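You operate a simulated robot arm through the tools that you are given. There is no shell and no other tool. Be economical: measure what you need, move in short steps, check, and stop when the job is done.

You run a simulated two-armed robot. Do the job below in one go: nothing can be reset, and whatever is moved stays where it is left.

Task
Move the green seal to the blue tray, shut the seal case and carry the tray to the wooden slats.
Fine: hold the case where it stands while you slide its lid; carry the tray in both hands.

It is judged by the outcome, as a careful person would: the job done as asked, and still so three seconds after it is handed in. It fails if anything else is knocked over, pushed out of place, dropped, spilled or broken. A push-on lid holds only when it is set on centred and level and pressed home; a screw cap is set on level and turned clockwise until tight.

Robot
Two 7-joint arms with two-finger parallel grippers on one trunk, on a base that drives. Base frame: it is fixed to the floor where the robot stands at the start and does not move with it; the origin is under the middle of the robot, x ahead of it, y to its left, z up; the surface under the hand at the start is at about z = 86.2. Units: cm, degrees, N and s.
The left shoulder is at the start at [7, 13.3, 117.6], the right one opposite. With the tool pointing down near the work surface each hand reaches from about 10 to 64 cm from the robot's upright axis, wherever it stands, measured 20 degrees to its own side. Places, roughly: blue tray [50, 20, 90]; lid of the seal case [50, -10, 90]; wooden slats [60, 140, 80]. Payload 1.57 kg a hand.
The TCP of each hand is the grasp point between the finger pads, 3 cm short of the fingertips. In the tool frame z runs along the fingers and y along their closing line. The gripper opens to 8 cm. The fingers are 1.7 cm wide and 1.2 cm thick; the gripper's body (4 by 8.2 cm) begins 8 cm behind the TCP.
Orientation is told as [roll, pitch, yaw] about the base's x, y, z axes, in that order, counted from this pose: with the fingers straight down and closing along the base's y, the tool's x points along the base's -x, its y along +y and its z along -z.

Tools
- The arms move only by the tool nudge_tool. It takes "left_targets", "right_targets" or both (then of equal length, played together; a hand with none holds still); each is a list of rows, each a list of 7 numbers: the shift along the tool's x, y, z in units of 400 mm (1.0 is 400 mm), then the turn, a rotation vector about the tool's x, y, z in units of 120 degrees (1.0 is 120 degrees), then the opening, from 0 (shut) to 1 (fully open). In form: [[x, y, z, wx, wy, wz, gripper], ...]. A call has 1 to 8 rows; each row is the pose to reach, as a shift and turn from the pose commanded when the call began, along the tool's axes at that moment. A call with a number of a shift or a turn outside -1 to 1 is refused whole. Rows are played at 5 a second. More than 5 cm and 8.6 degrees between two rows, or a gripper value outside its range, and nothing of the call is played. A pose out of reach is approached as far as the arm can. The call stops where the force on the tool passes 40 N (or 10 N more than at its start, if that is more) or the arm is blocked; 0.2 s more then pass. Each finger travels about 15.3 cm/s and halts on what it meets, pressing with about 38 N; the grip force reading is that of the motor and also rises with nothing between the fingers. The clock runs only during rows and for 0.2 s after the last one: add rows that repeat a pose to give the fingers time. It gives the time, the measured TCP pose, the force on the tool (base axes), the opening and the grip force at its end, in the units of the frame above (readings bear some noise), with the torque about the TCP (base axes, N m) and any sound that the robot's microphone picked up, and new pictures: "show" is both (left out), scene, wrist or none (wrist: the cameras of the hands that moved).
- Cameras (640 x 400 px; columns grow to the right, rows downward): "scene" is now at [14.47, -0.62, 140.06]; the picture's right is [0.03, -1.00, 0.00], its down [-0.61, -0.02, -0.79] and it looks along [0.79, 0.03, -0.61] (base axes); focal length 257 px, centre (320, 200). "left" rides on the left gripper at [7.2, 0.7, -12.2] in its tool frame; the picture's right is [-0.09, 1.00, 0.00], its down [-0.84, -0.08, -0.54] and it looks along [-0.54, -0.05, 0.84] (tool axes); focal length 238 px, centre (320, 200). "right" rides on the right gripper at [7.2, -0.7, -12.2] in its tool frame; the picture's right is [0.09, 1.00, 0.00], its down [-0.84, 0.08, -0.54] and it looks along [-0.54, 0.05, 0.84] (tool axes); focal length 238 px, centre (320, 200).
- move_column(by): slides the trunk up (or, below 0, down) by that many cm; the arms and the scene camera ride with it, the base frame stays. It gives what a move gives, with no picture.
- base_move(legs): drives the robot by 1 to 6 legs, each [ahead, left, turn to the left] in cm, cm and degrees, along the robot's own axes; the way and the turn of a leg run together, so that a leg with both is an arc; at most 150 cm and 180 degrees a leg. The arms and the cameras ride along, it lands a little off, and it stops where it bumps. It gives what a move gives, and a new picture of the scene camera.
- pan_tilt(pan, tilt): turns the head with the scene camera to pan (to the left, within 86 degrees either way) and tilt (down, from -29 to 69), counted from straight ahead of the robot. It gives what a move gives, and a new picture of the scene camera.
- point_at(camera, pixels): for up to 12 pixels [column, row] of the newest picture of that camera ("zoom" is the newest enlarged one), the place [x, y, z] in the base frame of the surface seen there, good to about 0.3 cm, but the place of the scene camera against the robot may be out by one fixed shift of up to 1.2 cm in any direction. The clock stands still meanwhile.
- enlarge(camera, box): a new picture of the part [left, top, right, bottom] of that camera's present view, enlarged. The clock stands still meanwhile.
- close_job(): hands the job in; it is judged then, once.

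Keep the steps short. Do not move on a guess: measure, check each grasp and each placing, and mend mistakes. In all there are 80 turns and 260 pictures (those below and enlarged ones count). Leave the grippers open and the arms clear of the work at the hand-in unless told otherwise, and finish with a single line.

The tools are called after ">>>" as a command line: name --argument value ..., lists and objects as JSON in quotes. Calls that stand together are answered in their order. nudge_tool: Moves the arms, as the interface text tells. Its arguments: {"type":"object","properties":{"left_targets":{"type":"array","items":{"type":"array","items":{"type":"number"}}},"right_targets":{"type":"array","items":{"type":"array","items":{"type":"number"}}},"show":{"type":"string","enum":["both","scene","wrist","none"]}},"required":[]} The other tools are called the same way: move_column (by) slides the trunk up or down; base_move (legs) drives the base; pan_tilt (pan, tilt) turns the head that bears the scene camera; point_at (camera, pixels) gives the place of the surface under pixels of a picture; enlarge (camera, box) takes an enlarged picture of a part of a camera's view; close_job () hands the job in.

At the start:

```text
clock: 0.0
left_eef_pos: [51.59, 7.73, 114.46]
left_orientation: [-0.1, 0.0, 0.0]
left_force: [-0.3, 0.1, 0.0]
left_moment: [0.02, -0.02, -0.01]
left_finger_gap: 7.98
left_grasp_force: 0.0
right_eef_pos: [42.6, -24.71, 118.03]
right_orientation: [-0.1, 0.0, 0.0]
right_force: [-0.1, 0.8, 0.5]
right_moment: [0.0, 0.01, 0.02]
right_finger_gap: 8.02
right_grasp_force: 0.1
trunk travel left (down, up): [-75.0, 19.0]
robot x, y, heading: [0.02, -0.19, -0.2]
head pan, tilt: [1.8, 37.5]
```

scene: 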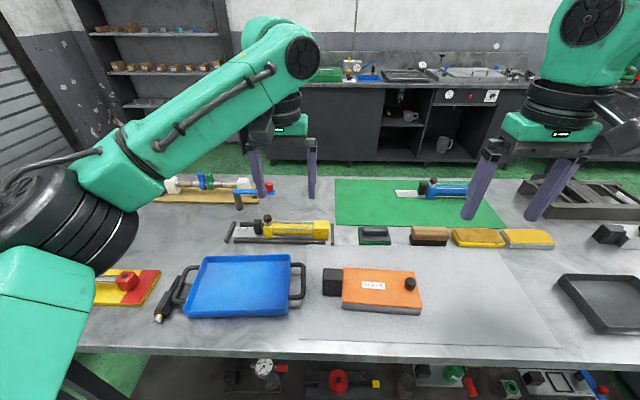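
right: 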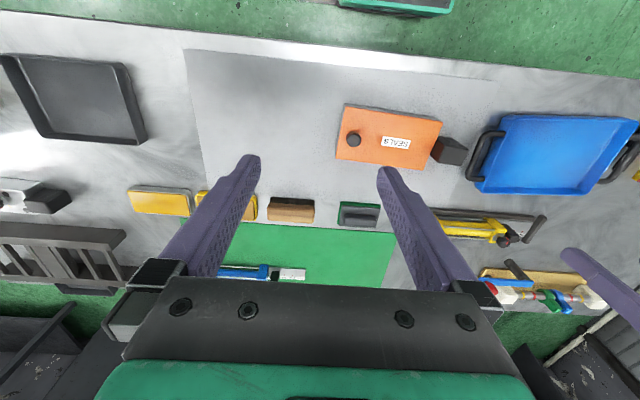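
left: 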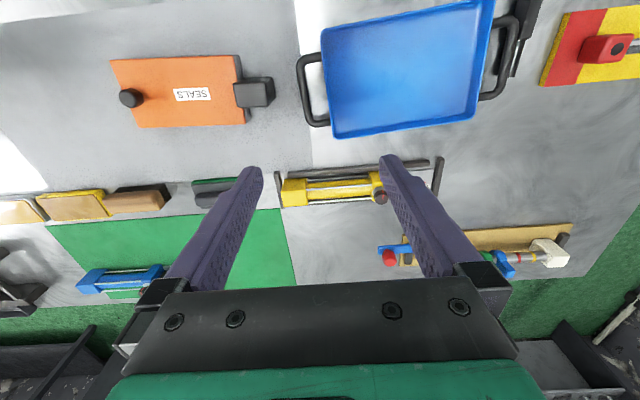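

The orange case with its lid knob (scene ~410,283), the blue tray and a green block (~375,235) are in view. I'll enlarge these areas and measure them before moving.

>>> enlarge --camera "scene" --box '[300, 215, 460, 325]'

>>> enlarge --camera "scene" --box '[140, 230, 320, 340]'

>>> point_at --camera "scene" --pixels '[[410, 283], [345, 270], [419, 276], [422, 308], [343, 302], [332, 282], [374, 232], [240, 285], [302, 282], [178, 286], [290, 258], [208, 258]]'

>>> point_at --camera "left" --pixels '[[130, 98], [115, 62], [237, 58], [244, 122], [137, 127], [256, 92], [310, 90], [507, 55], [322, 32], [333, 137], [475, 117], [400, 70]]'

```text
3.64 times, centred on (380, 270) of scene
```

zoom: 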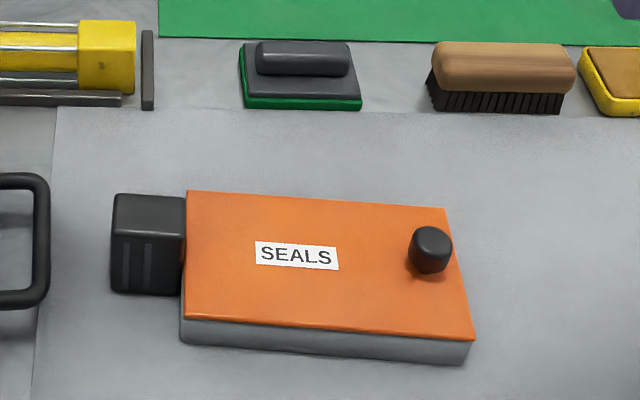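

```text
3.56 times, centred on (230, 285) of scene
```

zoom: 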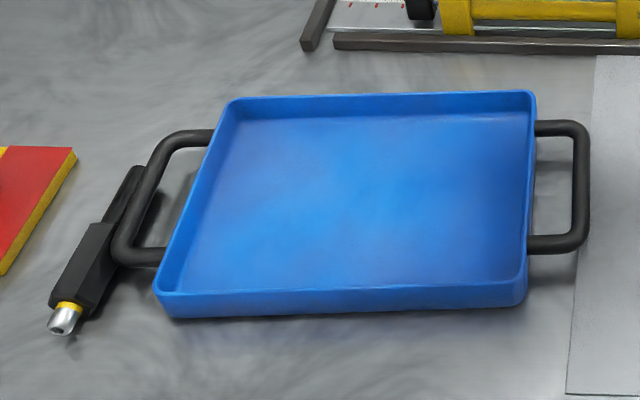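

```text
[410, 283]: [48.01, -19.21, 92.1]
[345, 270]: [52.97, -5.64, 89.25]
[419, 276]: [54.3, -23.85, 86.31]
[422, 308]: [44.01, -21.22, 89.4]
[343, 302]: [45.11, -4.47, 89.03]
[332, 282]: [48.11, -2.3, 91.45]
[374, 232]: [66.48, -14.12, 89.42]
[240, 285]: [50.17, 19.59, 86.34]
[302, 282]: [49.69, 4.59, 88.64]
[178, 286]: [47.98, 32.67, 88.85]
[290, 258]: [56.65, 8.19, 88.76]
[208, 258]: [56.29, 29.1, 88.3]
```

```text
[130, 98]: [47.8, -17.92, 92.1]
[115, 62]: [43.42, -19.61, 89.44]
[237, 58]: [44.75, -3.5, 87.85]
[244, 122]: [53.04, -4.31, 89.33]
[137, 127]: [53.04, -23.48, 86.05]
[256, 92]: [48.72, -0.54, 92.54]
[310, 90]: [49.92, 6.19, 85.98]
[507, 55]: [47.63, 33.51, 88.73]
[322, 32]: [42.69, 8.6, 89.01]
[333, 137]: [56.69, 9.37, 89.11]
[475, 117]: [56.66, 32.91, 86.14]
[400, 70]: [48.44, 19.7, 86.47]
```

Plan: the left hand grips the black block (left end of the case, around [48.5,-2,90]) closing along x, and the right hand grips the knob. First I bring both hands above these, turning the left one toward yaw −90.

>>> nudge_tool --left_targets '[[0.01, -0.03, 0.02, 0, 0, 0.07, 1], [0.02, -0.06, 0.04, 0, 0, 0.14, 1], [0.03, -0.09, 0.06, 0, 0, 0.21, 1], [0.04, -0.12, 0.08, 0, 0, 0.28, 1], [0.05, -0.15, 0.1, 0, 0, 0.35, 1], [0.06, -0.18, 0.12, 0, 0, 0.42, 1], [0.07, -0.21, 0.14, 0, 0, 0.49, 1], [0.08, -0.235, 0.15, 0, 0, 0.56, 1]]' --right_targets '[[-0.016, 0.02, 0.03, 0, 0, 0, 1], [-0.032, 0.04, 0.06, 0, 0, 0, 1], [-0.048, 0.06, 0.09, 0, 0, 0, 1], [-0.064, 0.08, 0.12, 0, 0, 0, 1], [-0.08, 0.1, 0.15, 0, 0, 0, 1], [-0.1, 0.12, 0.18, 0, 0, 0, 1], [-0.12, 0.14, 0.22, 0, 0, 0, 1], [-0.13, 0.1625, 0.25, 0, 0, 0, 1]]' --show "both"

```text
clock: 1.8
left_eef_pos: [48.19, -1.87, 108.59]
left_orientation: [0.0, 0.0, -67.3]
left_force: [-0.1, -0.1, -0.7]
left_moment: [-0.02, 0.01, 0.02]
left_finger_gap: 8.01
left_grasp_force: 0.1
right_eef_pos: [47.72, -18.42, 108.21]
right_orientation: [0.0, -0.1, 0.0]
right_force: [-0.5, 1.2, 0.4]
right_moment: [0.01, 0.0, 0.05]
right_finger_gap: 8.0
right_grasp_force: 0.1
trunk travel left (down, up): [-75.0, 19.0]
robot x, y, heading: [-0.01, -0.17, 0.2]
head pan, tilt: [1.8, 37.5]
```

scene: 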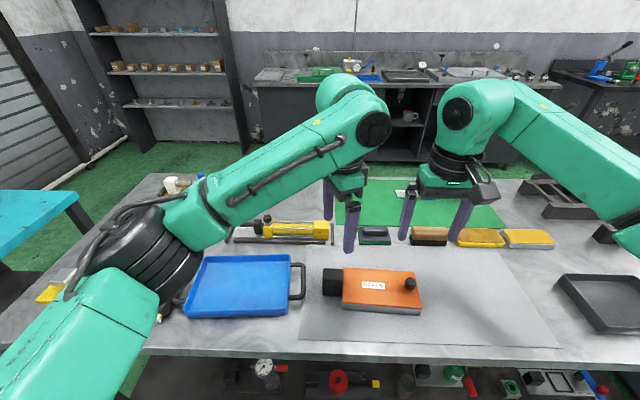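
right: 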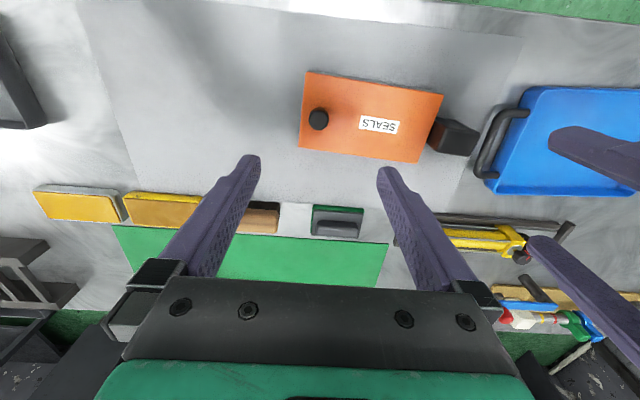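
left: 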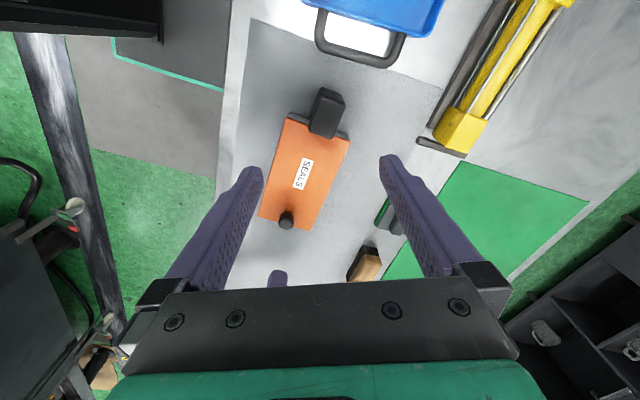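

Both hands moved well. Now I measure the knob and block from the wrist cameras.

>>> point_at --camera "right" --pixels '[[318, 118], [310, 110], [327, 124], [306, 72], [442, 95], [420, 162], [300, 146], [452, 134], [440, 122], [478, 132], [466, 152]]'

>>> point_at --camera "left" --pixels '[[330, 105], [325, 92], [342, 95], [314, 131], [333, 136], [286, 218], [287, 116], [348, 138], [308, 230], [262, 216], [322, 115]]'

>>> enlarge --camera "right" --box '[290, 60, 490, 180]'

```text
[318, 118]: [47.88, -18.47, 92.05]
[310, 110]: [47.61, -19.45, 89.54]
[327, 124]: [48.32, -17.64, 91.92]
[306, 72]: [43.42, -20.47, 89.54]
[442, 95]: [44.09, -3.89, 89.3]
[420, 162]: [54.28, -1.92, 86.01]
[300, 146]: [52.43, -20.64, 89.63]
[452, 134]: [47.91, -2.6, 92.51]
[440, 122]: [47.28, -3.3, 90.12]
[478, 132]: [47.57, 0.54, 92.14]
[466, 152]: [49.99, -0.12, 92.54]
```

```text
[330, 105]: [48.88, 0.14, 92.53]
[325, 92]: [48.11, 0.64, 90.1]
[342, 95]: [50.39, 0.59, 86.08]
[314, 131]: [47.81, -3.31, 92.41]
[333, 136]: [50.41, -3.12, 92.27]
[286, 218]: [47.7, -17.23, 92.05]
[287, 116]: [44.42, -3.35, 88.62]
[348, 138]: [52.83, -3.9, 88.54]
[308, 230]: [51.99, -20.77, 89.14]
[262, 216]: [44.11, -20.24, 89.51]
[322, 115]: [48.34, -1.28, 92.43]
```

```text
3.20 times, centred on (390, 120) of right
```

zoom: 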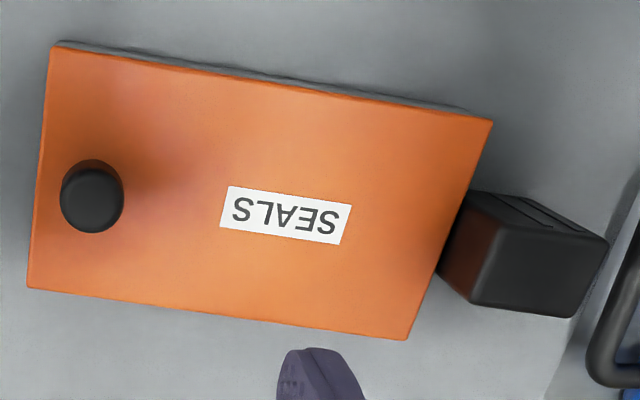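

Block spans x≈47.4–50.3, y≈−3.3…0.6, top 92.5; knob centre ≈(48,−18.4), top 92.05, lid surface 89.5. I lower both hands to just above, finishing the left turn to yaw −92.

>>> nudge_tool --left_targets '[[0.001, 0.005, 0.09, 0, 0, 0.05, 1], [0.002, 0.01, 0.18, 0, 0, 0.1, 1], [0.003, 0.015, 0.26, 0, 0, 0.155, 1], [0.0036, 0.0205, 0.33, 0, 0, 0.206, 1]]' --right_targets '[[-0.001, 0.0, 0.08, 0, 0, 0, 1], [-0.002, 0.0, 0.16, 0, 0, 0, 1], [-0.004, 0.0, 0.24, 0, 0, 0, 1], [-0.006, 0.0, 0.3, 0, 0, 0, 1]]' --show "wrist"

```text
clock: 2.8
left_eef_pos: [48.87, -1.42, 95.33]
left_orientation: [0.0, 0.0, -92.0]
left_force: [0.0, 0.3, -0.5]
left_moment: [0.01, 0.01, -0.01]
left_finger_gap: 7.99
left_grasp_force: 0.0
right_eef_pos: [48.11, -18.16, 95.88]
right_orientation: [0.1, 0.0, -0.1]
right_force: [-0.5, 0.3, -0.2]
right_moment: [0.0, 0.04, 0.01]
right_finger_gap: 8.0
right_grasp_force: 0.1
trunk travel left (down, up): [-75.0, 19.0]
robot x, y, heading: [0.12, 0.18, -0.1]
head pan, tilt: [1.8, 37.5]
```

right: 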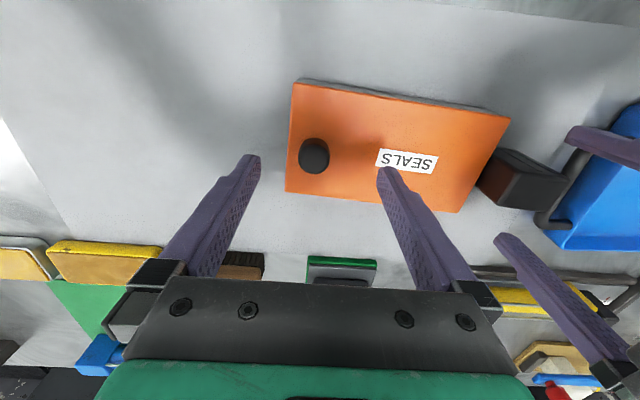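
left: 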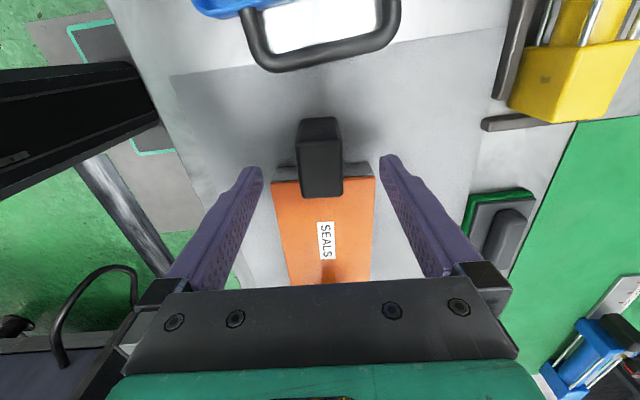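

The block is centred between the left fingers. I lower the left hand to z≈90 and close on the block, and lower the right hand so its tips just clear the lid, leaving it open.

>>> nudge_tool --left_targets '[[0, 0, 0.07, 0, 0, 0, 1], [0, 0, 0.132, 0, 0, 0, 1], [0, 0, 0.132, 0, 0, 0, 0.3], [0, 0, 0.132, 0, 0, 0, 0], [0, 0, 0.132, 0, 0, 0, 0]]' --right_targets '[[0.0, -0.005, 0.03, 0, 0, 0, 1], [0.0, -0.005, 0.06, 0, 0, 0, 1], [0.0, -0.005, 0.07, 0, 0, 0, 0.7], [0.0, -0.005, 0.07, 0, 0, 0, 0.7], [0.0, -0.005, 0.07, 0, 0, 0, 0.7]]' --show "wrist"

```text
clock: 4.0
left_eef_pos: [48.61, -1.37, 90.23]
left_orientation: [0.0, 0.0, -91.9]
left_force: [-0.4, 0.8, -0.2]
left_moment: [-0.15, -0.05, -0.13]
left_finger_gap: 3.19
left_grasp_force: 38.3
right_eef_pos: [47.89, -18.35, 93.15]
right_orientation: [0.0, 0.0, 0.0]
right_force: [0.2, -0.1, -0.3]
right_moment: [0.01, 0.0, 0.01]
right_finger_gap: 5.59
right_grasp_force: 0.1
trunk travel left (down, up): [-75.0, 19.0]
robot x, y, heading: [-0.22, -0.05, -0.1]
head pan, tilt: [1.8, 37.5]
```

right: 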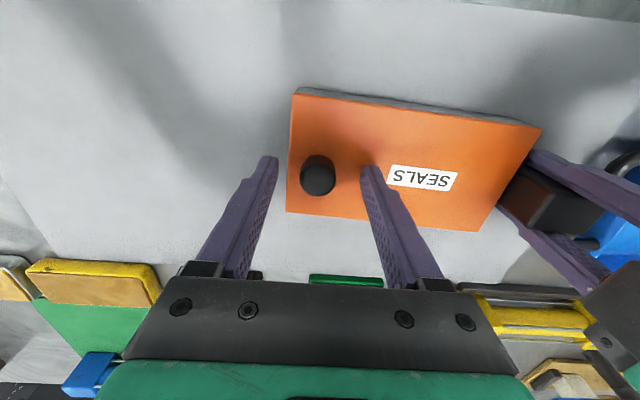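
left: 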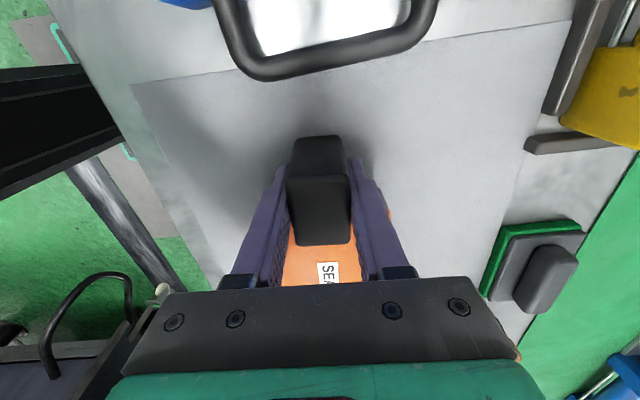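

The left hand holds the block (gap 3.19, 38 N). Now I close the right hand on the knob.

>>> nudge_tool --right_targets '[[0, 0, 0.006, 0, 0, 0, 0.5], [0, 0, 0.006, 0, 0, 0, 0.2], [0, 0, 0.006, 0, 0, 0, 0], [0, 0, 0.006, 0, 0, 0, 0]]' --show "wrist"

```text
clock: 5.0
left_eef_pos: [48.68, -1.31, 90.09]
left_orientation: [0.0, 0.2, -91.9]
left_force: [-2.2, 8.6, 0.3]
left_moment: [-0.99, -0.02, -0.47]
left_finger_gap: 3.17
left_grasp_force: 38.1
right_eef_pos: [47.94, -18.48, 92.85]
right_orientation: [-0.2, -0.1, -0.2]
right_force: [2.4, -9.3, -0.9]
right_moment: [0.2, -0.17, 0.05]
right_finger_gap: 2.28
right_grasp_force: 35.4
trunk travel left (down, up): [-75.0, 19.0]
robot x, y, heading: [-0.1, 0.03, -0.0]
head pan, tilt: [1.8, 37.5]
```

right: 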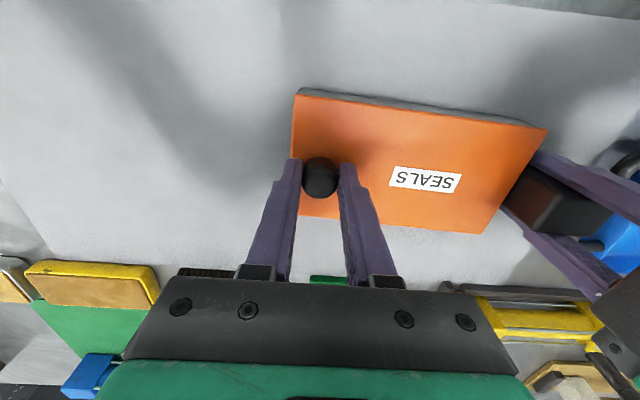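

Knob held (gap 2.28). I slide the lid a first 2 cm toward −y along the case (≈2° skew) and watch forces.

>>> nudge_tool --right_targets '[[0.0005, -0.012, 0, 0, 0, 0, 0], [0.001, -0.025, 0, 0, 0, 0, 0], [0.0015, -0.037, 0, 0, 0, 0, 0], [0.002, -0.05, 0, 0, 0, 0, 0]]' --show "wrist"

```text
clock: 6.0
left_eef_pos: [48.73, -1.43, 90.17]
left_orientation: [-0.1, -0.1, -91.9]
left_force: [-2.6, -5.0, 0.7]
left_moment: [-0.27, -0.03, -0.63]
left_finger_gap: 3.17
left_grasp_force: 37.9
right_eef_pos: [47.77, -20.4, 92.96]
right_orientation: [0.0, 0.0, 0.0]
right_force: [3.5, 5.3, -2.1]
right_moment: [-0.22, 0.0, 0.1]
right_finger_gap: 2.29
right_grasp_force: 35.9
trunk travel left (down, up): [-75.0, 19.0]
robot x, y, heading: [-0.0, 0.14, 0.1]
head pan, tilt: [1.8, 37.5]
```

right: 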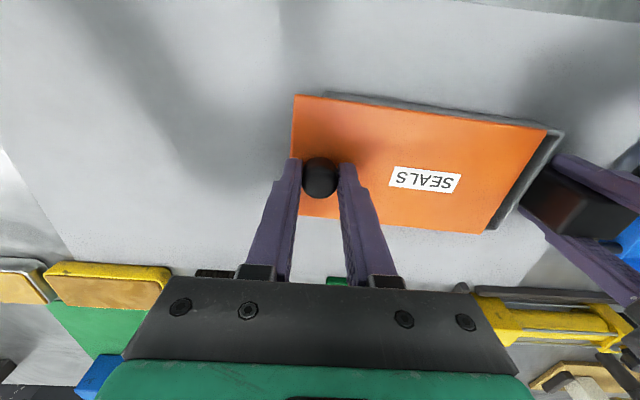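

It slides with ~5 N. The lateral force (+3.5 N in x) says to skew less, so I continue 7 cm straight in −y.

>>> nudge_tool --right_targets '[[0, -0.025, 0, 0, 0, 0, 0], [0, -0.05, 0, 0, 0, 0, 0], [0.0005, -0.075, 0, 0, 0, 0, 0], [0.001, -0.1, 0, 0, 0, 0, 0], [0.0015, -0.125, 0, 0, 0, 0, 0], [0.002, -0.15, 0, 0, 0, 0, 0], [0.0025, -0.175, 0, 0, 0, 0, 0]]' --show "both"

```text
clock: 7.6
left_eef_pos: [48.74, -1.38, 90.09]
left_orientation: [0.0, 0.0, -91.9]
left_force: [1.5, -4.8, 4.5]
left_moment: [-1.07, -0.25, 0.34]
left_finger_gap: 3.19
left_grasp_force: 38.3
right_eef_pos: [47.85, -27.47, 93.07]
right_orientation: [0.0, 0.1, 0.0]
right_force: [-1.5, 5.6, -5.4]
right_moment: [-0.43, 0.33, 0.02]
right_finger_gap: 2.32
right_grasp_force: 35.9
trunk travel left (down, up): [-75.0, 19.0]
robot x, y, heading: [-0.01, -0.24, 0.0]
head pan, tilt: [1.8, 37.5]
```

scene: 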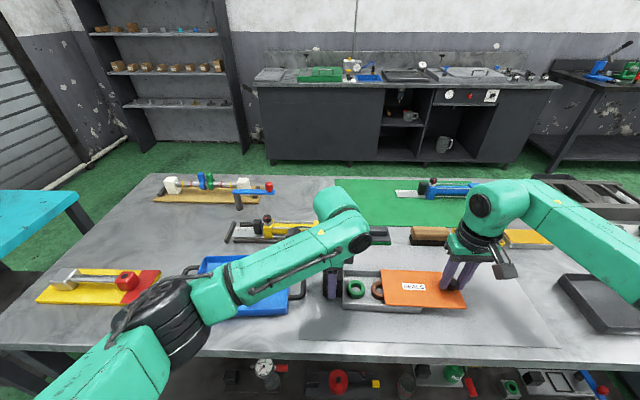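
right: 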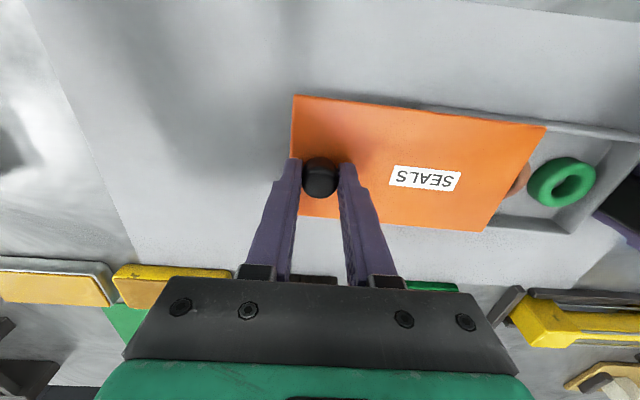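

The green ring seal is exposed (right cam ~562,182) with a brown one beside it. I keep hold of the knob so the lid stays supported, and measure the ring.

>>> enlarge --camera "right" --box '[480, 110, 640, 250]'

>>> point_at --camera "right" --pixels '[[562, 163], [566, 202], [534, 183], [591, 181], [573, 185], [545, 150], [590, 210], [547, 192], [520, 180]]'

>>> enlarge --camera "scene" --box '[320, 260, 480, 340]'

>>> point_at --camera "scene" --pixels '[[355, 281], [355, 297], [349, 289], [363, 289], [376, 288], [355, 289], [344, 309]]'

```text
2.86 times, centred on (560, 180) of right
```

zoom: 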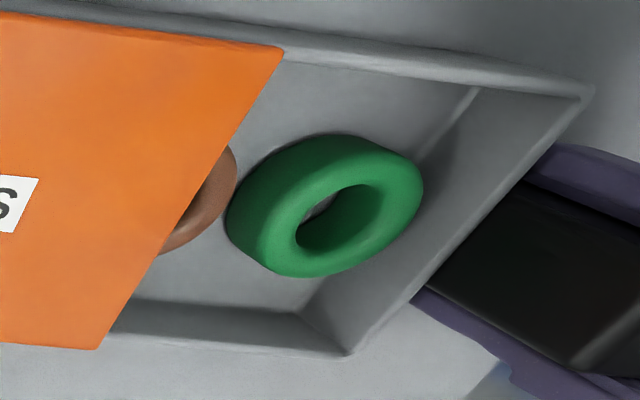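

```text
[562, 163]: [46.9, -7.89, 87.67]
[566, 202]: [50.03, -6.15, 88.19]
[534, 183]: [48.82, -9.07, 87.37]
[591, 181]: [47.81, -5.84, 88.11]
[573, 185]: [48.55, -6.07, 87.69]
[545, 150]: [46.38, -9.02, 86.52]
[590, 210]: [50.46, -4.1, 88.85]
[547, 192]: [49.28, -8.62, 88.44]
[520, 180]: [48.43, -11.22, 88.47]
```

```text
4.00 times, centred on (400, 300) of scene
```

zoom: 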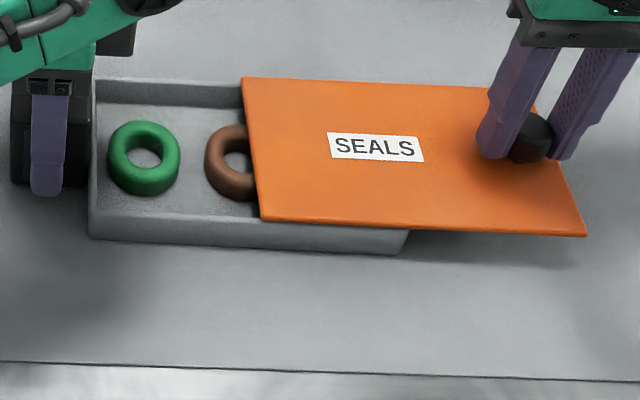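

```text
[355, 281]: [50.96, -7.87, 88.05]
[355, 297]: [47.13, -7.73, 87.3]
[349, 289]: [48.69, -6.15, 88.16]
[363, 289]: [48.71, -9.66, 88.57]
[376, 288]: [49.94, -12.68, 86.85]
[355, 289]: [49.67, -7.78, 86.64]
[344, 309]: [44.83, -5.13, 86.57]
```

Ring centre ≈(48.7,−7.0), OD≈3.8, top 88.5. The left hand releases the block, rises 8 cm and moves over the ring with the fingers part open, while the right keeps holding the knob.

>>> nudge_tool --left_targets '[[0, 0, 0, 0, 0, 0, 0.6], [0, 0, 0, 0, 0, 0, 0.6], [0, 0, -0.1, 0, 0, 0, 0.6], [0, 0, -0.2, 0, 0, 0, 0.6], [-0.07, 0, -0.2, 0, 0, 0, 0.6], [-0.14, 0, -0.2, 0, 0, 0, 0.6]]' --show "both"

```text
clock: 9.0
left_eef_pos: [48.78, -7.08, 98.36]
left_orientation: [0.0, 0.0, -91.8]
left_force: [-0.8, -0.1, 0.9]
left_moment: [-0.01, -0.03, -0.01]
left_finger_gap: 4.81
left_grasp_force: 0.0
right_eef_pos: [47.83, -27.69, 92.96]
right_orientation: [0.2, 0.0, 0.0]
right_force: [0.2, -0.7, -0.3]
right_moment: [-0.32, 0.04, -0.01]
right_finger_gap: 2.31
right_grasp_force: 34.9
trunk travel left (down, up): [-75.0, 19.0]
robot x, y, heading: [-0.04, -0.0, 0.3]
head pan, tilt: [1.8, 37.5]
```

scene: 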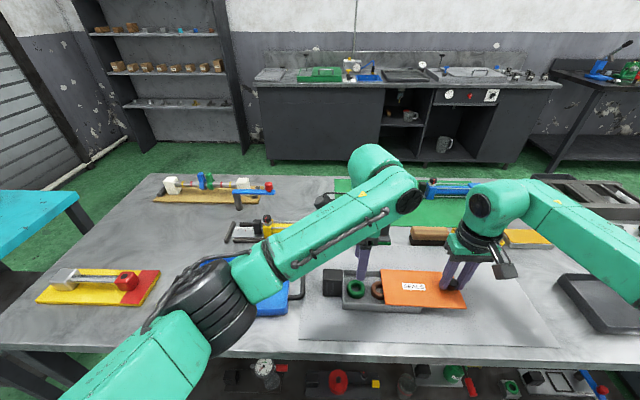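
left: 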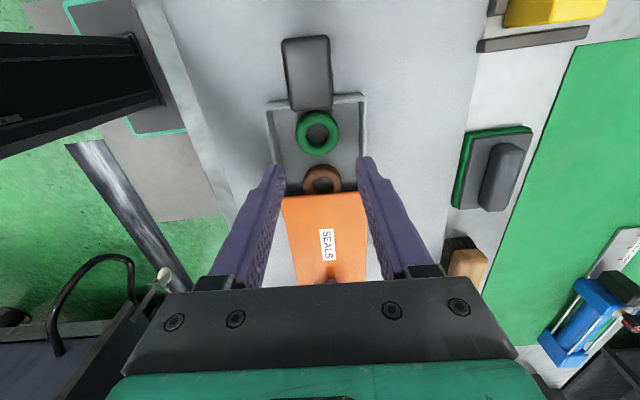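

>>> point_at --camera "left" --pixels '[[317, 115], [318, 152], [299, 133], [336, 133], [316, 134], [322, 190], [363, 110], [270, 110]]'

```text
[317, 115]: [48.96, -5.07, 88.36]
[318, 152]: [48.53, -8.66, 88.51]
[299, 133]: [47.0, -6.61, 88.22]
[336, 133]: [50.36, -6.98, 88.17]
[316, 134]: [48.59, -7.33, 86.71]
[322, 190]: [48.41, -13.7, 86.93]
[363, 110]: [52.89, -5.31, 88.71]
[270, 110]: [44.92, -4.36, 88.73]
```

Ring centre is (48.7,−6.9), right beneath the hand. I descend to 1.5 cm above the final height, then onto it, and close.

>>> nudge_tool --left_targets '[[0.003, 0, 0.08, 0, 0, 0, 0.57], [0.003, 0, 0.15, 0, 0, 0, 0.57], [0.003, 0, 0.19, 0, 0, 0, 0.57], [0.003, 0, 0.207, 0, 0, 0, 0.57], [0.003, 0, 0.207, 0, 0, 0, 0.3], [0.003, 0, 0.207, 0, 0, 0, 0.3]]' --show "wrist"

```text
clock: 10.4
left_eef_pos: [48.84, -6.62, 89.7]
left_orientation: [-0.1, 0.0, -91.9]
left_force: [1.4, 0.2, 0.2]
left_moment: [-0.01, 0.01, -0.02]
left_finger_gap: 3.94
left_grasp_force: 38.1
right_eef_pos: [47.97, -27.51, 93.03]
right_orientation: [0.0, 0.1, 0.0]
right_force: [-0.1, -0.6, -1.6]
right_moment: [-0.54, 0.03, 0.0]
right_finger_gap: 2.3
right_grasp_force: 35.4
trunk travel left (down, up): [-75.0, 19.0]
robot x, y, heading: [-0.05, 0.03, -0.1]
head pan, tilt: [1.8, 37.5]
```

left: 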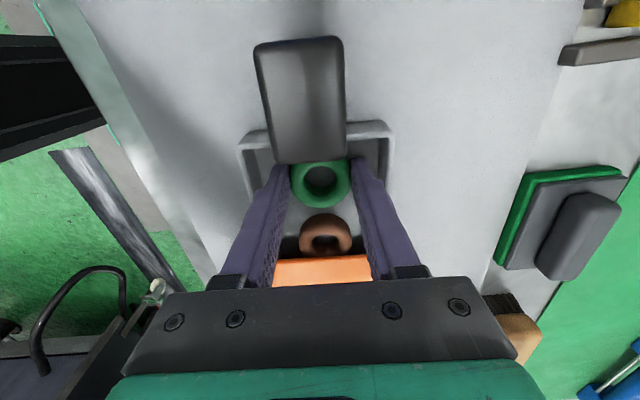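

Ring is gripped (gap 3.94, 38 N). I lift 8 cm and carry it over the tray centre.

>>> nudge_tool --left_targets '[[0, 0, -0.11, 0, 0, 0, 0.3], [0, 0, -0.22, 0, 0, 0, 0.3], [0.11, 0, -0.22, 0, 0, 0, 0.3], [0.22, 0, -0.22, 0, 0, 0, 0.3], [0.34, 0, -0.22, 0, 0, 0, 0.3], [0.46, 0.005, -0.22, 0, 0, 0, 0.3], [0.575, 0.01, -0.22, 0, 0, 0, 0.3], [0.68, 0.01, -0.22, 0, 0, 0, 0.3]]' --show "both"

```text
clock: 12.2
left_eef_pos: [50.07, 20.64, 98.24]
left_orientation: [0.0, -0.1, -92.0]
left_force: [-0.3, 0.5, 0.7]
left_moment: [-0.02, 0.0, 0.02]
left_finger_gap: 3.95
left_grasp_force: 38.0
right_eef_pos: [47.85, -27.36, 93.04]
right_orientation: [-0.2, 0.0, 0.0]
right_force: [-0.2, -0.7, -3.0]
right_moment: [-0.56, 0.01, -0.02]
right_finger_gap: 2.27
right_grasp_force: 35.5
trunk travel left (down, up): [-75.0, 19.0]
robot x, y, heading: [-0.03, 0.17, 0.0]
head pan, tilt: [1.8, 37.5]
```

scene: 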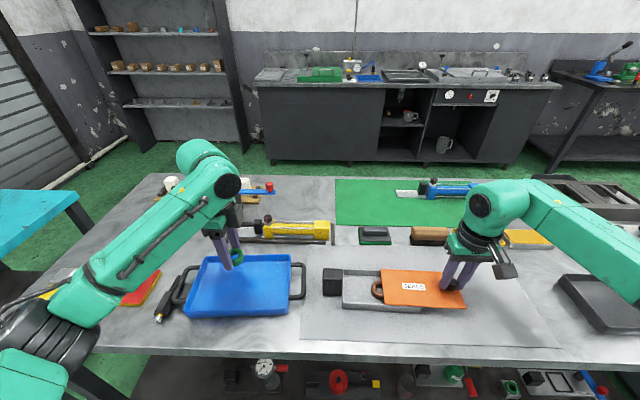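
left: 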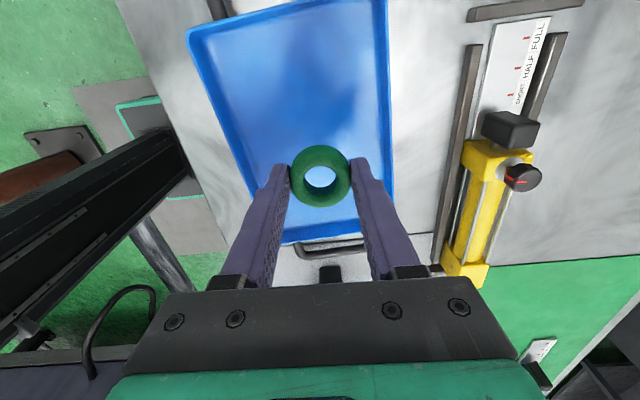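

Ring is over the tray centre. I lower it to just touching and release it.

>>> nudge_tool --left_targets '[[0, 0, 0.08, 0, 0, 0, 0.3], [0, 0, 0.15, 0, 0, 0, 0.3], [0, 0, 0.19, 0, 0, 0, 0.3], [0, 0, 0.209, 0, 0, 0, 0.3], [0, 0, 0.209, 0, 0, 0, 0.3]]' --show "wrist"

```text
clock: 13.4
left_eef_pos: [49.95, 20.4, 90.08]
left_orientation: [-0.1, 0.0, -91.9]
left_force: [0.2, -0.6, -1.0]
left_moment: [0.0, 0.01, -0.02]
left_finger_gap: 3.98
left_grasp_force: 38.1
right_eef_pos: [47.93, -27.41, 93.07]
right_orientation: [0.0, -0.1, 0.0]
right_force: [0.1, -0.3, -2.8]
right_moment: [-0.46, 0.01, 0.01]
right_finger_gap: 2.27
right_grasp_force: 35.2
trunk travel left (down, up): [-75.0, 19.0]
robot x, y, heading: [-0.25, -0.05, 0.2]
head pan, tilt: [1.8, 37.5]
```

left: 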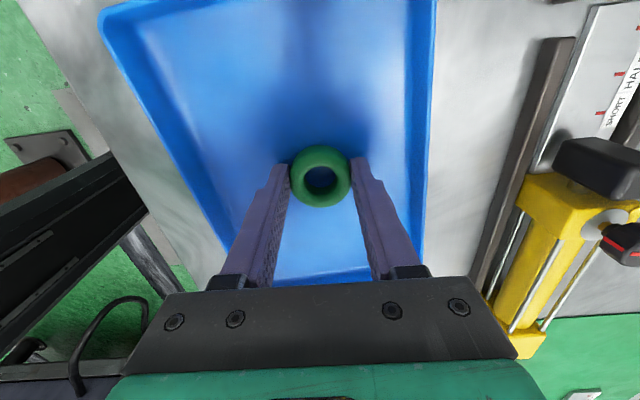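

No contact force yet, so I lower in tiny steps.

>>> nudge_tool --left_targets '[[0, 0, 0.005, 0, 0, 0, 0.3], [0, 0, 0.01, 0, 0, 0, 0.3], [0, 0, 0.01, 0, 0, 0, 0.3]]' --show "none"

```text
clock: 14.2
left_eef_pos: [50.07, 20.26, 89.68]
left_orientation: [0.0, 0.0, -91.9]
left_force: [-0.9, 0.1, 0.4]
left_moment: [-0.02, 0.01, 0.01]
left_finger_gap: 3.97
left_grasp_force: 37.6
right_eef_pos: [47.95, -27.53, 92.98]
right_orientation: [0.0, 0.0, 0.0]
right_force: [-0.3, 0.1, -2.5]
right_moment: [-0.5, 0.02, -0.01]
right_finger_gap: 2.29
right_grasp_force: 35.6
trunk travel left (down, up): [-75.0, 19.0]
robot x, y, heading: [-0.16, 0.08, -0.1]
head pan, tilt: [1.8, 37.5]
```

>>> nudge_tool --left_targets '[[0, 0, 0.003, 0, 0, 0, 0.3], [0, 0, 0.006, 0, 0, 0, 0.3], [0, 0, 0.006, 0, 0, 0, 0.3]]' --show "none"

>>> enlarge --camera "left" --box '[270, 130, 370, 220]'

```text
clock: 15.0
left_eef_pos: [50.13, 20.24, 89.62]
left_orientation: [0.0, 0.0, -91.9]
left_force: [1.5, 0.0, 3.5]
left_moment: [0.06, -0.01, -0.03]
left_finger_gap: 3.98
left_grasp_force: 38.0
right_eef_pos: [47.92, -27.49, 93.02]
right_orientation: [0.0, 0.1, -0.1]
right_force: [-0.5, -0.7, -3.1]
right_moment: [-0.53, 0.02, -0.02]
right_finger_gap: 2.31
right_grasp_force: 34.7
trunk travel left (down, up): [-75.0, 19.0]
robot x, y, heading: [-0.06, -0.35, -0.3]
head pan, tilt: [1.8, 37.5]
```

```text
4.44 times, centred on (320, 175) of left
```

zoom: 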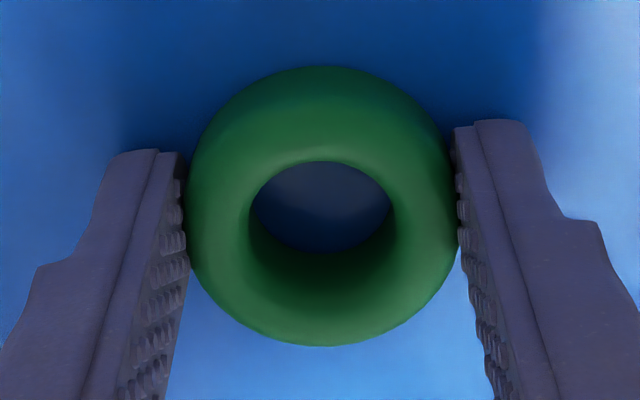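

Contact at 3.5 N. I release, rise, and then check the ring.

>>> nudge_tool --left_targets '[[0, 0, 0, 0, 0, 0, 0.62], [0, 0, 0, 0, 0, 0, 0.62], [0, 0, -0.1, 0, 0, 0, 0.62], [0, 0, -0.2, 0, 0, 0, 0.62], [-0.11, -0.01, -0.22, 0, 0, 0, 0.8], [-0.22, -0.02, -0.22, 0, 0, 0, 1], [-0.33, -0.03, -0.22, 0, 0, 0, 1], [-0.44, -0.035, -0.22, 0, 0, 0, 1]]' --show "both"

```text
clock: 16.8
left_eef_pos: [47.88, 2.89, 98.28]
left_orientation: [0.0, 0.1, -91.8]
left_force: [0.0, -0.3, -0.3]
left_moment: [0.03, -0.01, -0.05]
left_finger_gap: 8.0
left_grasp_force: 0.0
right_eef_pos: [47.94, -27.56, 92.92]
right_orientation: [0.1, 0.1, 0.0]
right_force: [0.8, -1.1, -3.2]
right_moment: [-0.49, 0.0, 0.0]
right_finger_gap: 2.27
right_grasp_force: 35.5
trunk travel left (down, up): [-75.0, 19.0]
robot x, y, heading: [-0.05, 0.11, 0.1]
head pan, tilt: [1.8, 37.5]
```

scene: 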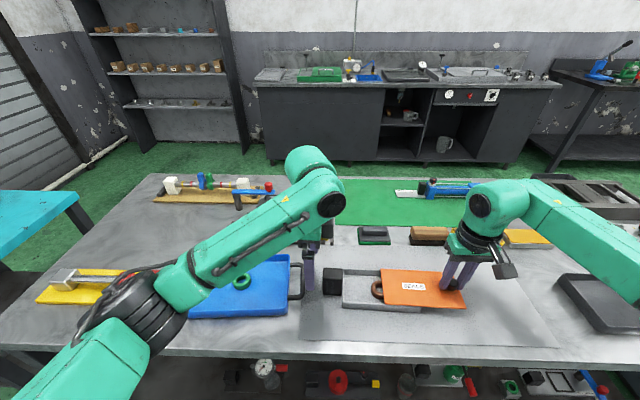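
left: 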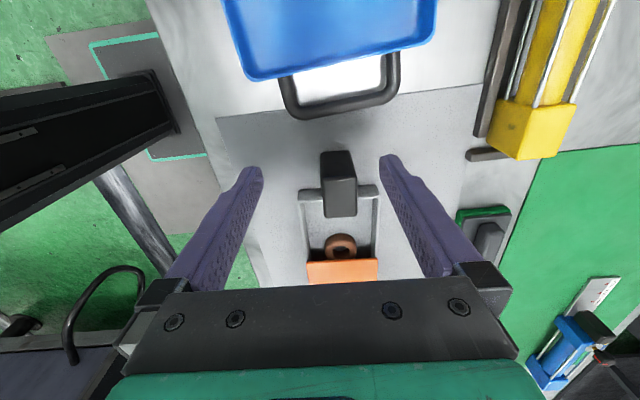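

Ring lies in the tray. The left hand returns to the block and grips it again.

>>> nudge_tool --left_targets '[[-0.055, 0.01, 0, 0, 0, 0, 1], [-0.107, 0.021, 0, 0, 0, 0, 1], [-0.107, 0.021, 0.1, 0, 0, 0, 1], [-0.107, 0.021, 0.204, 0, 0, 0, 1], [-0.107, 0.021, 0.204, 0, 0, 0, 0.3], [-0.107, 0.021, 0.204, 0, 0, 0, 0], [-0.107, 0.021, 0.204, 0, 0, 0, 0]]' --show "wrist"

```text
clock: 18.4
left_eef_pos: [49.0, -1.88, 89.94]
left_orientation: [0.0, 0.0, -91.9]
left_force: [-0.3, -1.3, 0.3]
left_moment: [-0.09, -0.29, -0.03]
left_finger_gap: 3.18
left_grasp_force: 37.7
right_eef_pos: [47.79, -27.46, 93.05]
right_orientation: [0.0, 0.2, -0.1]
right_force: [-0.5, 0.2, -3.4]
right_moment: [-0.49, 0.3, 0.05]
right_finger_gap: 2.28
right_grasp_force: 35.3
trunk travel left (down, up): [-75.0, 19.0]
robot x, y, heading: [-0.18, 0.13, 0.1]
head pan, tilt: [1.8, 37.5]
```

left: 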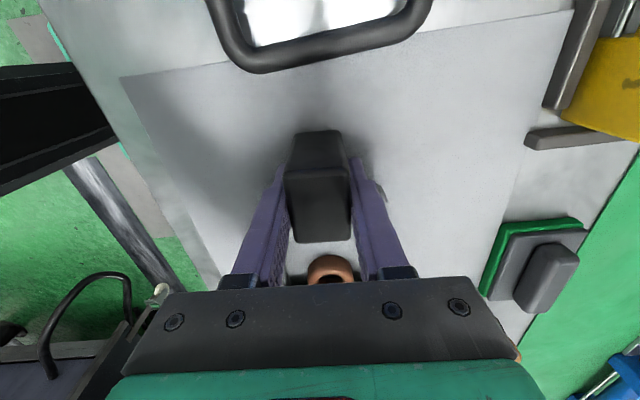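

Block held again (gap 3.18). I slide the lid back 8.4 cm along the same line.

>>> nudge_tool --right_targets '[[-0.0004, 0.025, 0, 0, 0, 0, 0], [-0.001, 0.05, 0, 0, 0, 0, 0], [-0.0015, 0.075, 0, 0, 0, 0, 0], [-0.002, 0.1, 0, 0, 0, 0, 0], [-0.0025, 0.13, 0, 0, 0, 0, 0], [-0.003, 0.16, 0, 0, 0, 0, 0], [-0.0035, 0.19, 0, 0, 0, 0, 0], [-0.004, 0.21, 0, 0, 0, 0, 0]]' --show "wrist"

```text
clock: 20.2
left_eef_pos: [48.91, -1.73, 89.97]
left_orientation: [-0.1, -0.1, -92.0]
left_force: [-5.4, 5.5, -0.2]
left_moment: [0.3, -0.09, -0.99]
left_finger_gap: 3.18
left_grasp_force: 38.3
right_eef_pos: [48.01, -18.75, 93.01]
right_orientation: [0.0, 0.0, 0.0]
right_force: [5.4, -4.7, -1.9]
right_moment: [-0.51, -0.12, -0.07]
right_finger_gap: 2.32
right_grasp_force: 35.4
trunk travel left (down, up): [-75.0, 19.0]
robot x, y, heading: [0.29, -0.03, -0.1]
head pan, tilt: [1.8, 37.5]
```

right: 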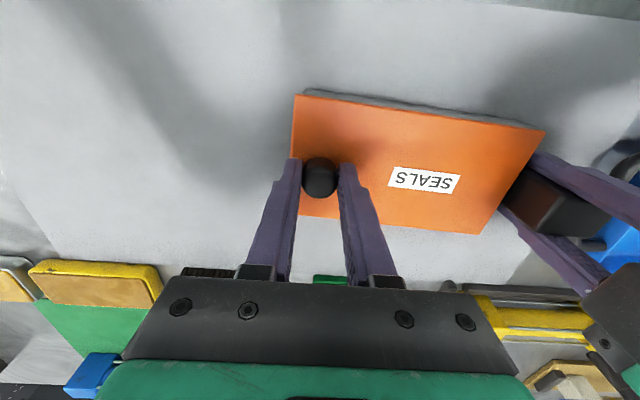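

Nearly shut. I push the last few millimetres in small steps to find the end stop.

>>> nudge_tool --right_targets '[[-0.002, 0.004, 0, 0, 0, 0, 0], [-0.003, 0.008, 0, 0, 0, 0, 0], [-0.003, 0.012, 0, 0, 0, 0, 0]]' --show "wrist"

```text
clock: 21.0
left_eef_pos: [48.93, -1.78, 90.0]
left_orientation: [0.0, 0.0, -91.9]
left_force: [-0.6, 4.5, -0.9]
left_moment: [0.13, 0.16, -0.27]
left_finger_gap: 3.18
left_grasp_force: 38.5
right_eef_pos: [48.11, -18.42, 92.94]
right_orientation: [0.1, 0.1, 0.0]
right_force: [1.1, -4.3, -2.8]
right_moment: [-0.52, -0.16, 0.09]
right_finger_gap: 2.25
right_grasp_force: 35.5
trunk travel left (down, up): [-75.0, 19.0]
robot x, y, heading: [-0.12, -0.11, 0.3]
head pan, tilt: [1.8, 37.5]
```

right: 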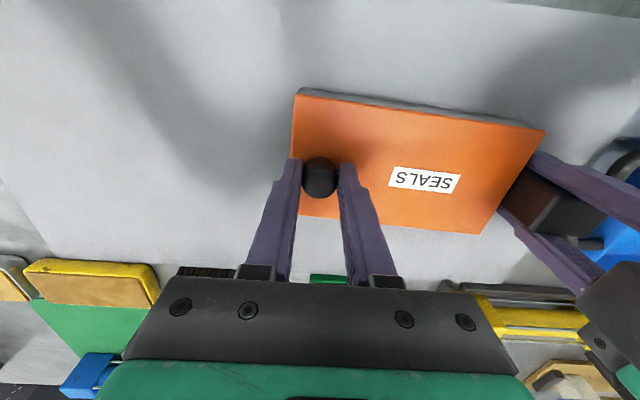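

>>> nudge_tool --right_targets '[[0, 0.004, 0, 0, 0, 0, 0], [0, 0.008, 0, 0, 0, 0, 0], [0, 0.012, 0, 0, 0, 0, 0]]' --show "none"

>>> enlarge --camera "right" --box '[480, 90, 580, 250]'

>>> enlarge --camera "scene" --box '[320, 260, 440, 330]'

```text
clock: 21.8
left_eef_pos: [48.99, -1.64, 90.02]
left_orientation: [0.0, 0.3, -91.9]
left_force: [-1.6, 22.4, 0.5]
left_moment: [-0.8, -0.2, -0.56]
left_finger_gap: 3.16
left_grasp_force: 37.7
right_eef_pos: [48.25, -18.31, 92.91]
right_orientation: [-0.2, 0.0, -0.3]
right_force: [1.9, -23.6, -1.5]
right_moment: [-0.13, 0.04, 0.04]
right_finger_gap: 2.28
right_grasp_force: 35.5
trunk travel left (down, up): [-75.0, 19.0]
robot x, y, heading: [-0.08, 0.01, -0.0]
head pan, tilt: [1.8, 37.5]
```

```text
2.50 times, centred on (530, 170) of right
```

zoom: 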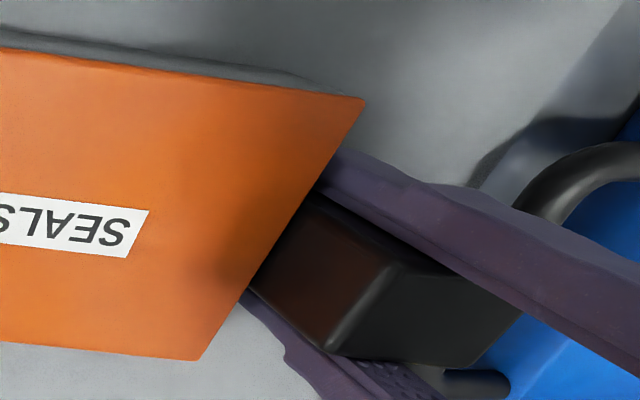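

```text
5.33 times, centred on (380, 295) of scene
```

zoom: 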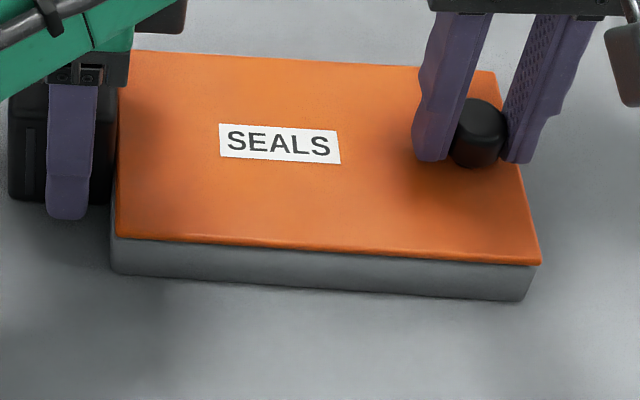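

End stop reached (23 N) and the lid is shut against the block. I relax the push, release the knob and lift the right hand clear while the left still holds.

>>> nudge_tool --right_targets '[[0, -0.01, 0, 0, 0, 0, 0], [0, -0.01, 0, 0, 0, 0, 0.3], [0, -0.01, 0, 0, 0, 0, 0.6], [0, -0.01, 0, 0, 0, 0, 0.6], [0, -0.01, -0.1, 0, 0, 0, 0.6], [0, -0.01, -0.2, 0, 0, 0, 0.6]]' --show "none"

>>> nudge_tool --left_targets '[[0, 0, 0, 0, 0, 0, 0.5], [0, 0, 0, 0, 0, 0, 1], [0, 0, 0, 0, 0, 0, 1], [0, 0, -0.1, 0, 0, 0, 1], [0, 0, -0.2, 0, 0, 0, 1], [0.04, 0, -0.3, 0, 0, 0, 1], [0.08, 0, -0.4, 0, 0, 0, 1]]' --show "both"

```text
clock: 23.2
left_eef_pos: [48.9, -1.79, 89.91]
left_orientation: [-0.2, 0.0, -91.9]
left_force: [0.6, 0.3, -0.2]
left_moment: [0.21, -0.03, -0.04]
left_finger_gap: 3.16
left_grasp_force: 38.0
right_eef_pos: [48.1, -18.68, 100.94]
right_orientation: [0.1, 0.0, 0.0]
right_force: [-0.2, 0.2, 0.4]
right_moment: [0.02, -0.02, 0.03]
right_finger_gap: 4.79
right_grasp_force: 0.1
trunk travel left (down, up): [-75.0, 19.0]
robot x, y, heading: [-0.04, -0.28, 0.2]
head pan, tilt: [1.8, 37.5]
```

```text
clock: 24.8
left_eef_pos: [48.73, 1.96, 106.06]
left_orientation: [0.0, -0.1, -92.1]
left_force: [0.5, 0.4, 0.0]
left_moment: [-0.01, -0.01, 0.01]
left_finger_gap: 8.01
left_grasp_force: 0.1
right_eef_pos: [47.97, -18.57, 101.1]
right_orientation: [0.0, 0.0, 0.0]
right_force: [-0.7, 0.2, 0.5]
right_moment: [-0.01, -0.03, -0.01]
right_finger_gap: 4.78
right_grasp_force: 0.0
trunk travel left (down, up): [-75.0, 19.0]
robot x, y, heading: [0.05, 0.31, -0.0]
head pan, tilt: [1.8, 37.5]
```

scene: 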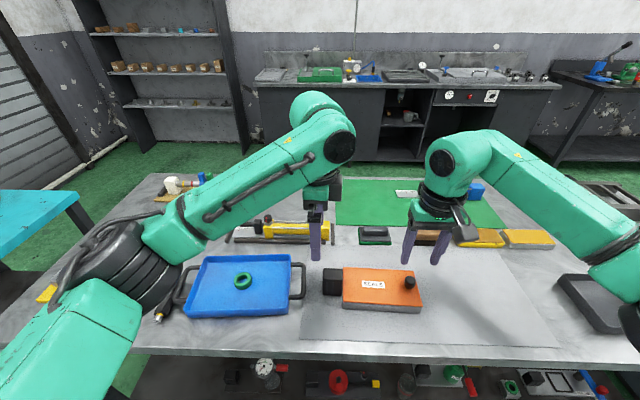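
left: 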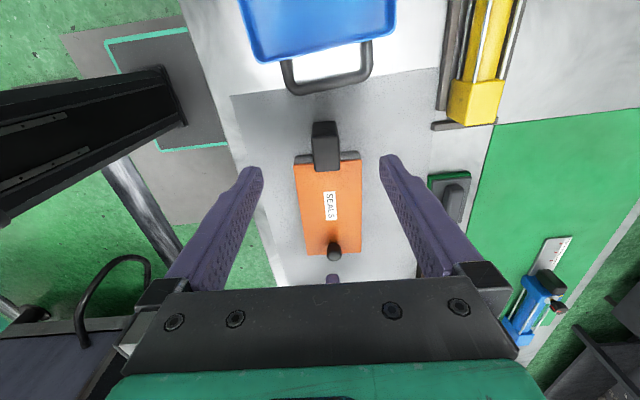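

Case shut and undisturbed. Next is the tray: I move the left hand over the left handle (~[48,33.5]), turning back toward yaw 0.

>>> nudge_tool --left_targets '[[0.1, 0, 0, 0, 0, -0.07, 1], [0.2, 0, 0, 0, 0, -0.14, 1], [0.3, 0, 0, 0, 0, -0.21, 1], [0.4, 0, 0, 0, 0, -0.28, 1], [0.5, -0.01, 0, 0, 0, -0.35, 1], [0.6, -0.015, 0, 0, 0, -0.42, 1], [0.7, -0.02, 0, 0, 0, -0.49, 1], [0.78, -0.03, 0, 0, 0, -0.56, 1]]' --show "none"

>>> nudge_tool --left_targets '[[0, 0, 0, 0, 0, -0.07, 1], [0, 0, 0, 0, 0, -0.14, 1], [0, 0, 0, 0, 0, -0.207, 1], [0, 0, 0, 0, 0, -0.207, 1], [0, 0, 0, 0, 0, -0.207, 1]]' --right_targets '[[0, 0.12, -0.02, 0, 0, 0, 0.6], [-0.01, 0.24, -0.02, 0, 0, 0, 0.6], [-0.02, 0.36, -0.02, 0, 0, 0, 0.6], [-0.02, 0.48, -0.02, 0, 0, 0, 0.6], [-0.02, 0.59, -0.02, 0, 0, 0, 0.6]]' --show "both"

```text
clock: 26.6
left_eef_pos: [48.79, 32.95, 106.36]
left_orientation: [-0.1, 0.0, -24.6]
left_force: [-1.0, 0.6, 0.0]
left_moment: [-0.04, -0.01, 0.01]
left_finger_gap: 8.02
left_grasp_force: 0.0
right_eef_pos: [48.07, -18.56, 101.07]
right_orientation: [0.0, -0.1, 0.0]
right_force: [-0.7, -0.3, 0.7]
right_moment: [0.02, 0.01, -0.03]
right_finger_gap: 4.8
right_grasp_force: 0.0
trunk travel left (down, up): [-75.0, 19.0]
robot x, y, heading: [-0.22, 0.28, -0.3]
head pan, tilt: [1.8, 37.5]
```

```text
clock: 27.8
left_eef_pos: [48.75, 33.11, 106.04]
left_orientation: [-0.1, -0.1, 0.1]
left_force: [-0.2, -0.2, 0.7]
left_moment: [-0.03, -0.02, -0.01]
left_finger_gap: 7.98
left_grasp_force: 0.0
right_eef_pos: [49.3, 5.38, 101.86]
right_orientation: [-0.2, -0.1, 0.0]
right_force: [-0.2, -1.1, -0.3]
right_moment: [0.0, -0.01, -0.02]
right_finger_gap: 4.79
right_grasp_force: 0.1
trunk travel left (down, up): [-75.0, 19.0]
robot x, y, heading: [-0.11, -0.37, 0.1]
head pan, tilt: [1.8, 37.5]
```

scene: 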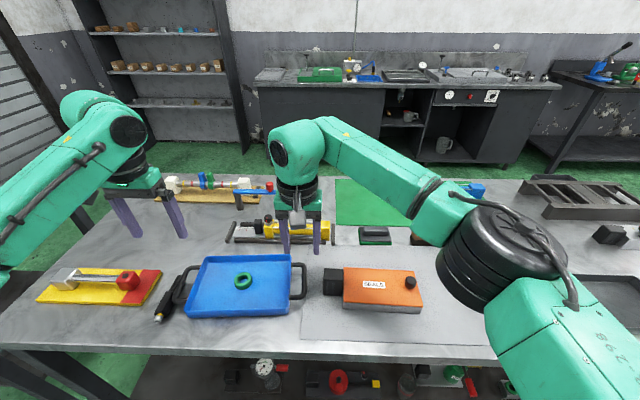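
right: 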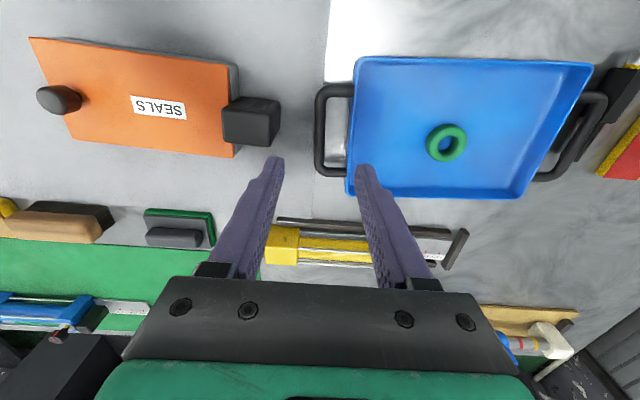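
left: 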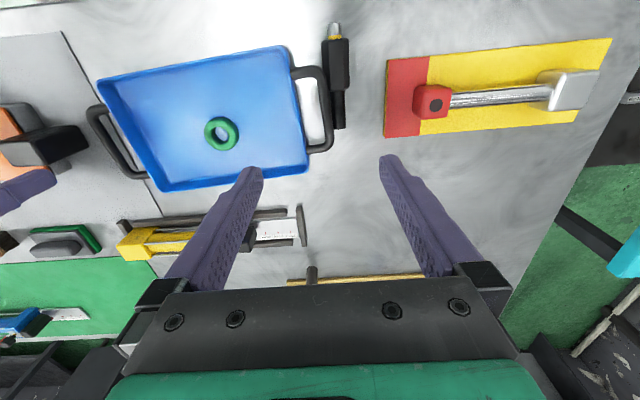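

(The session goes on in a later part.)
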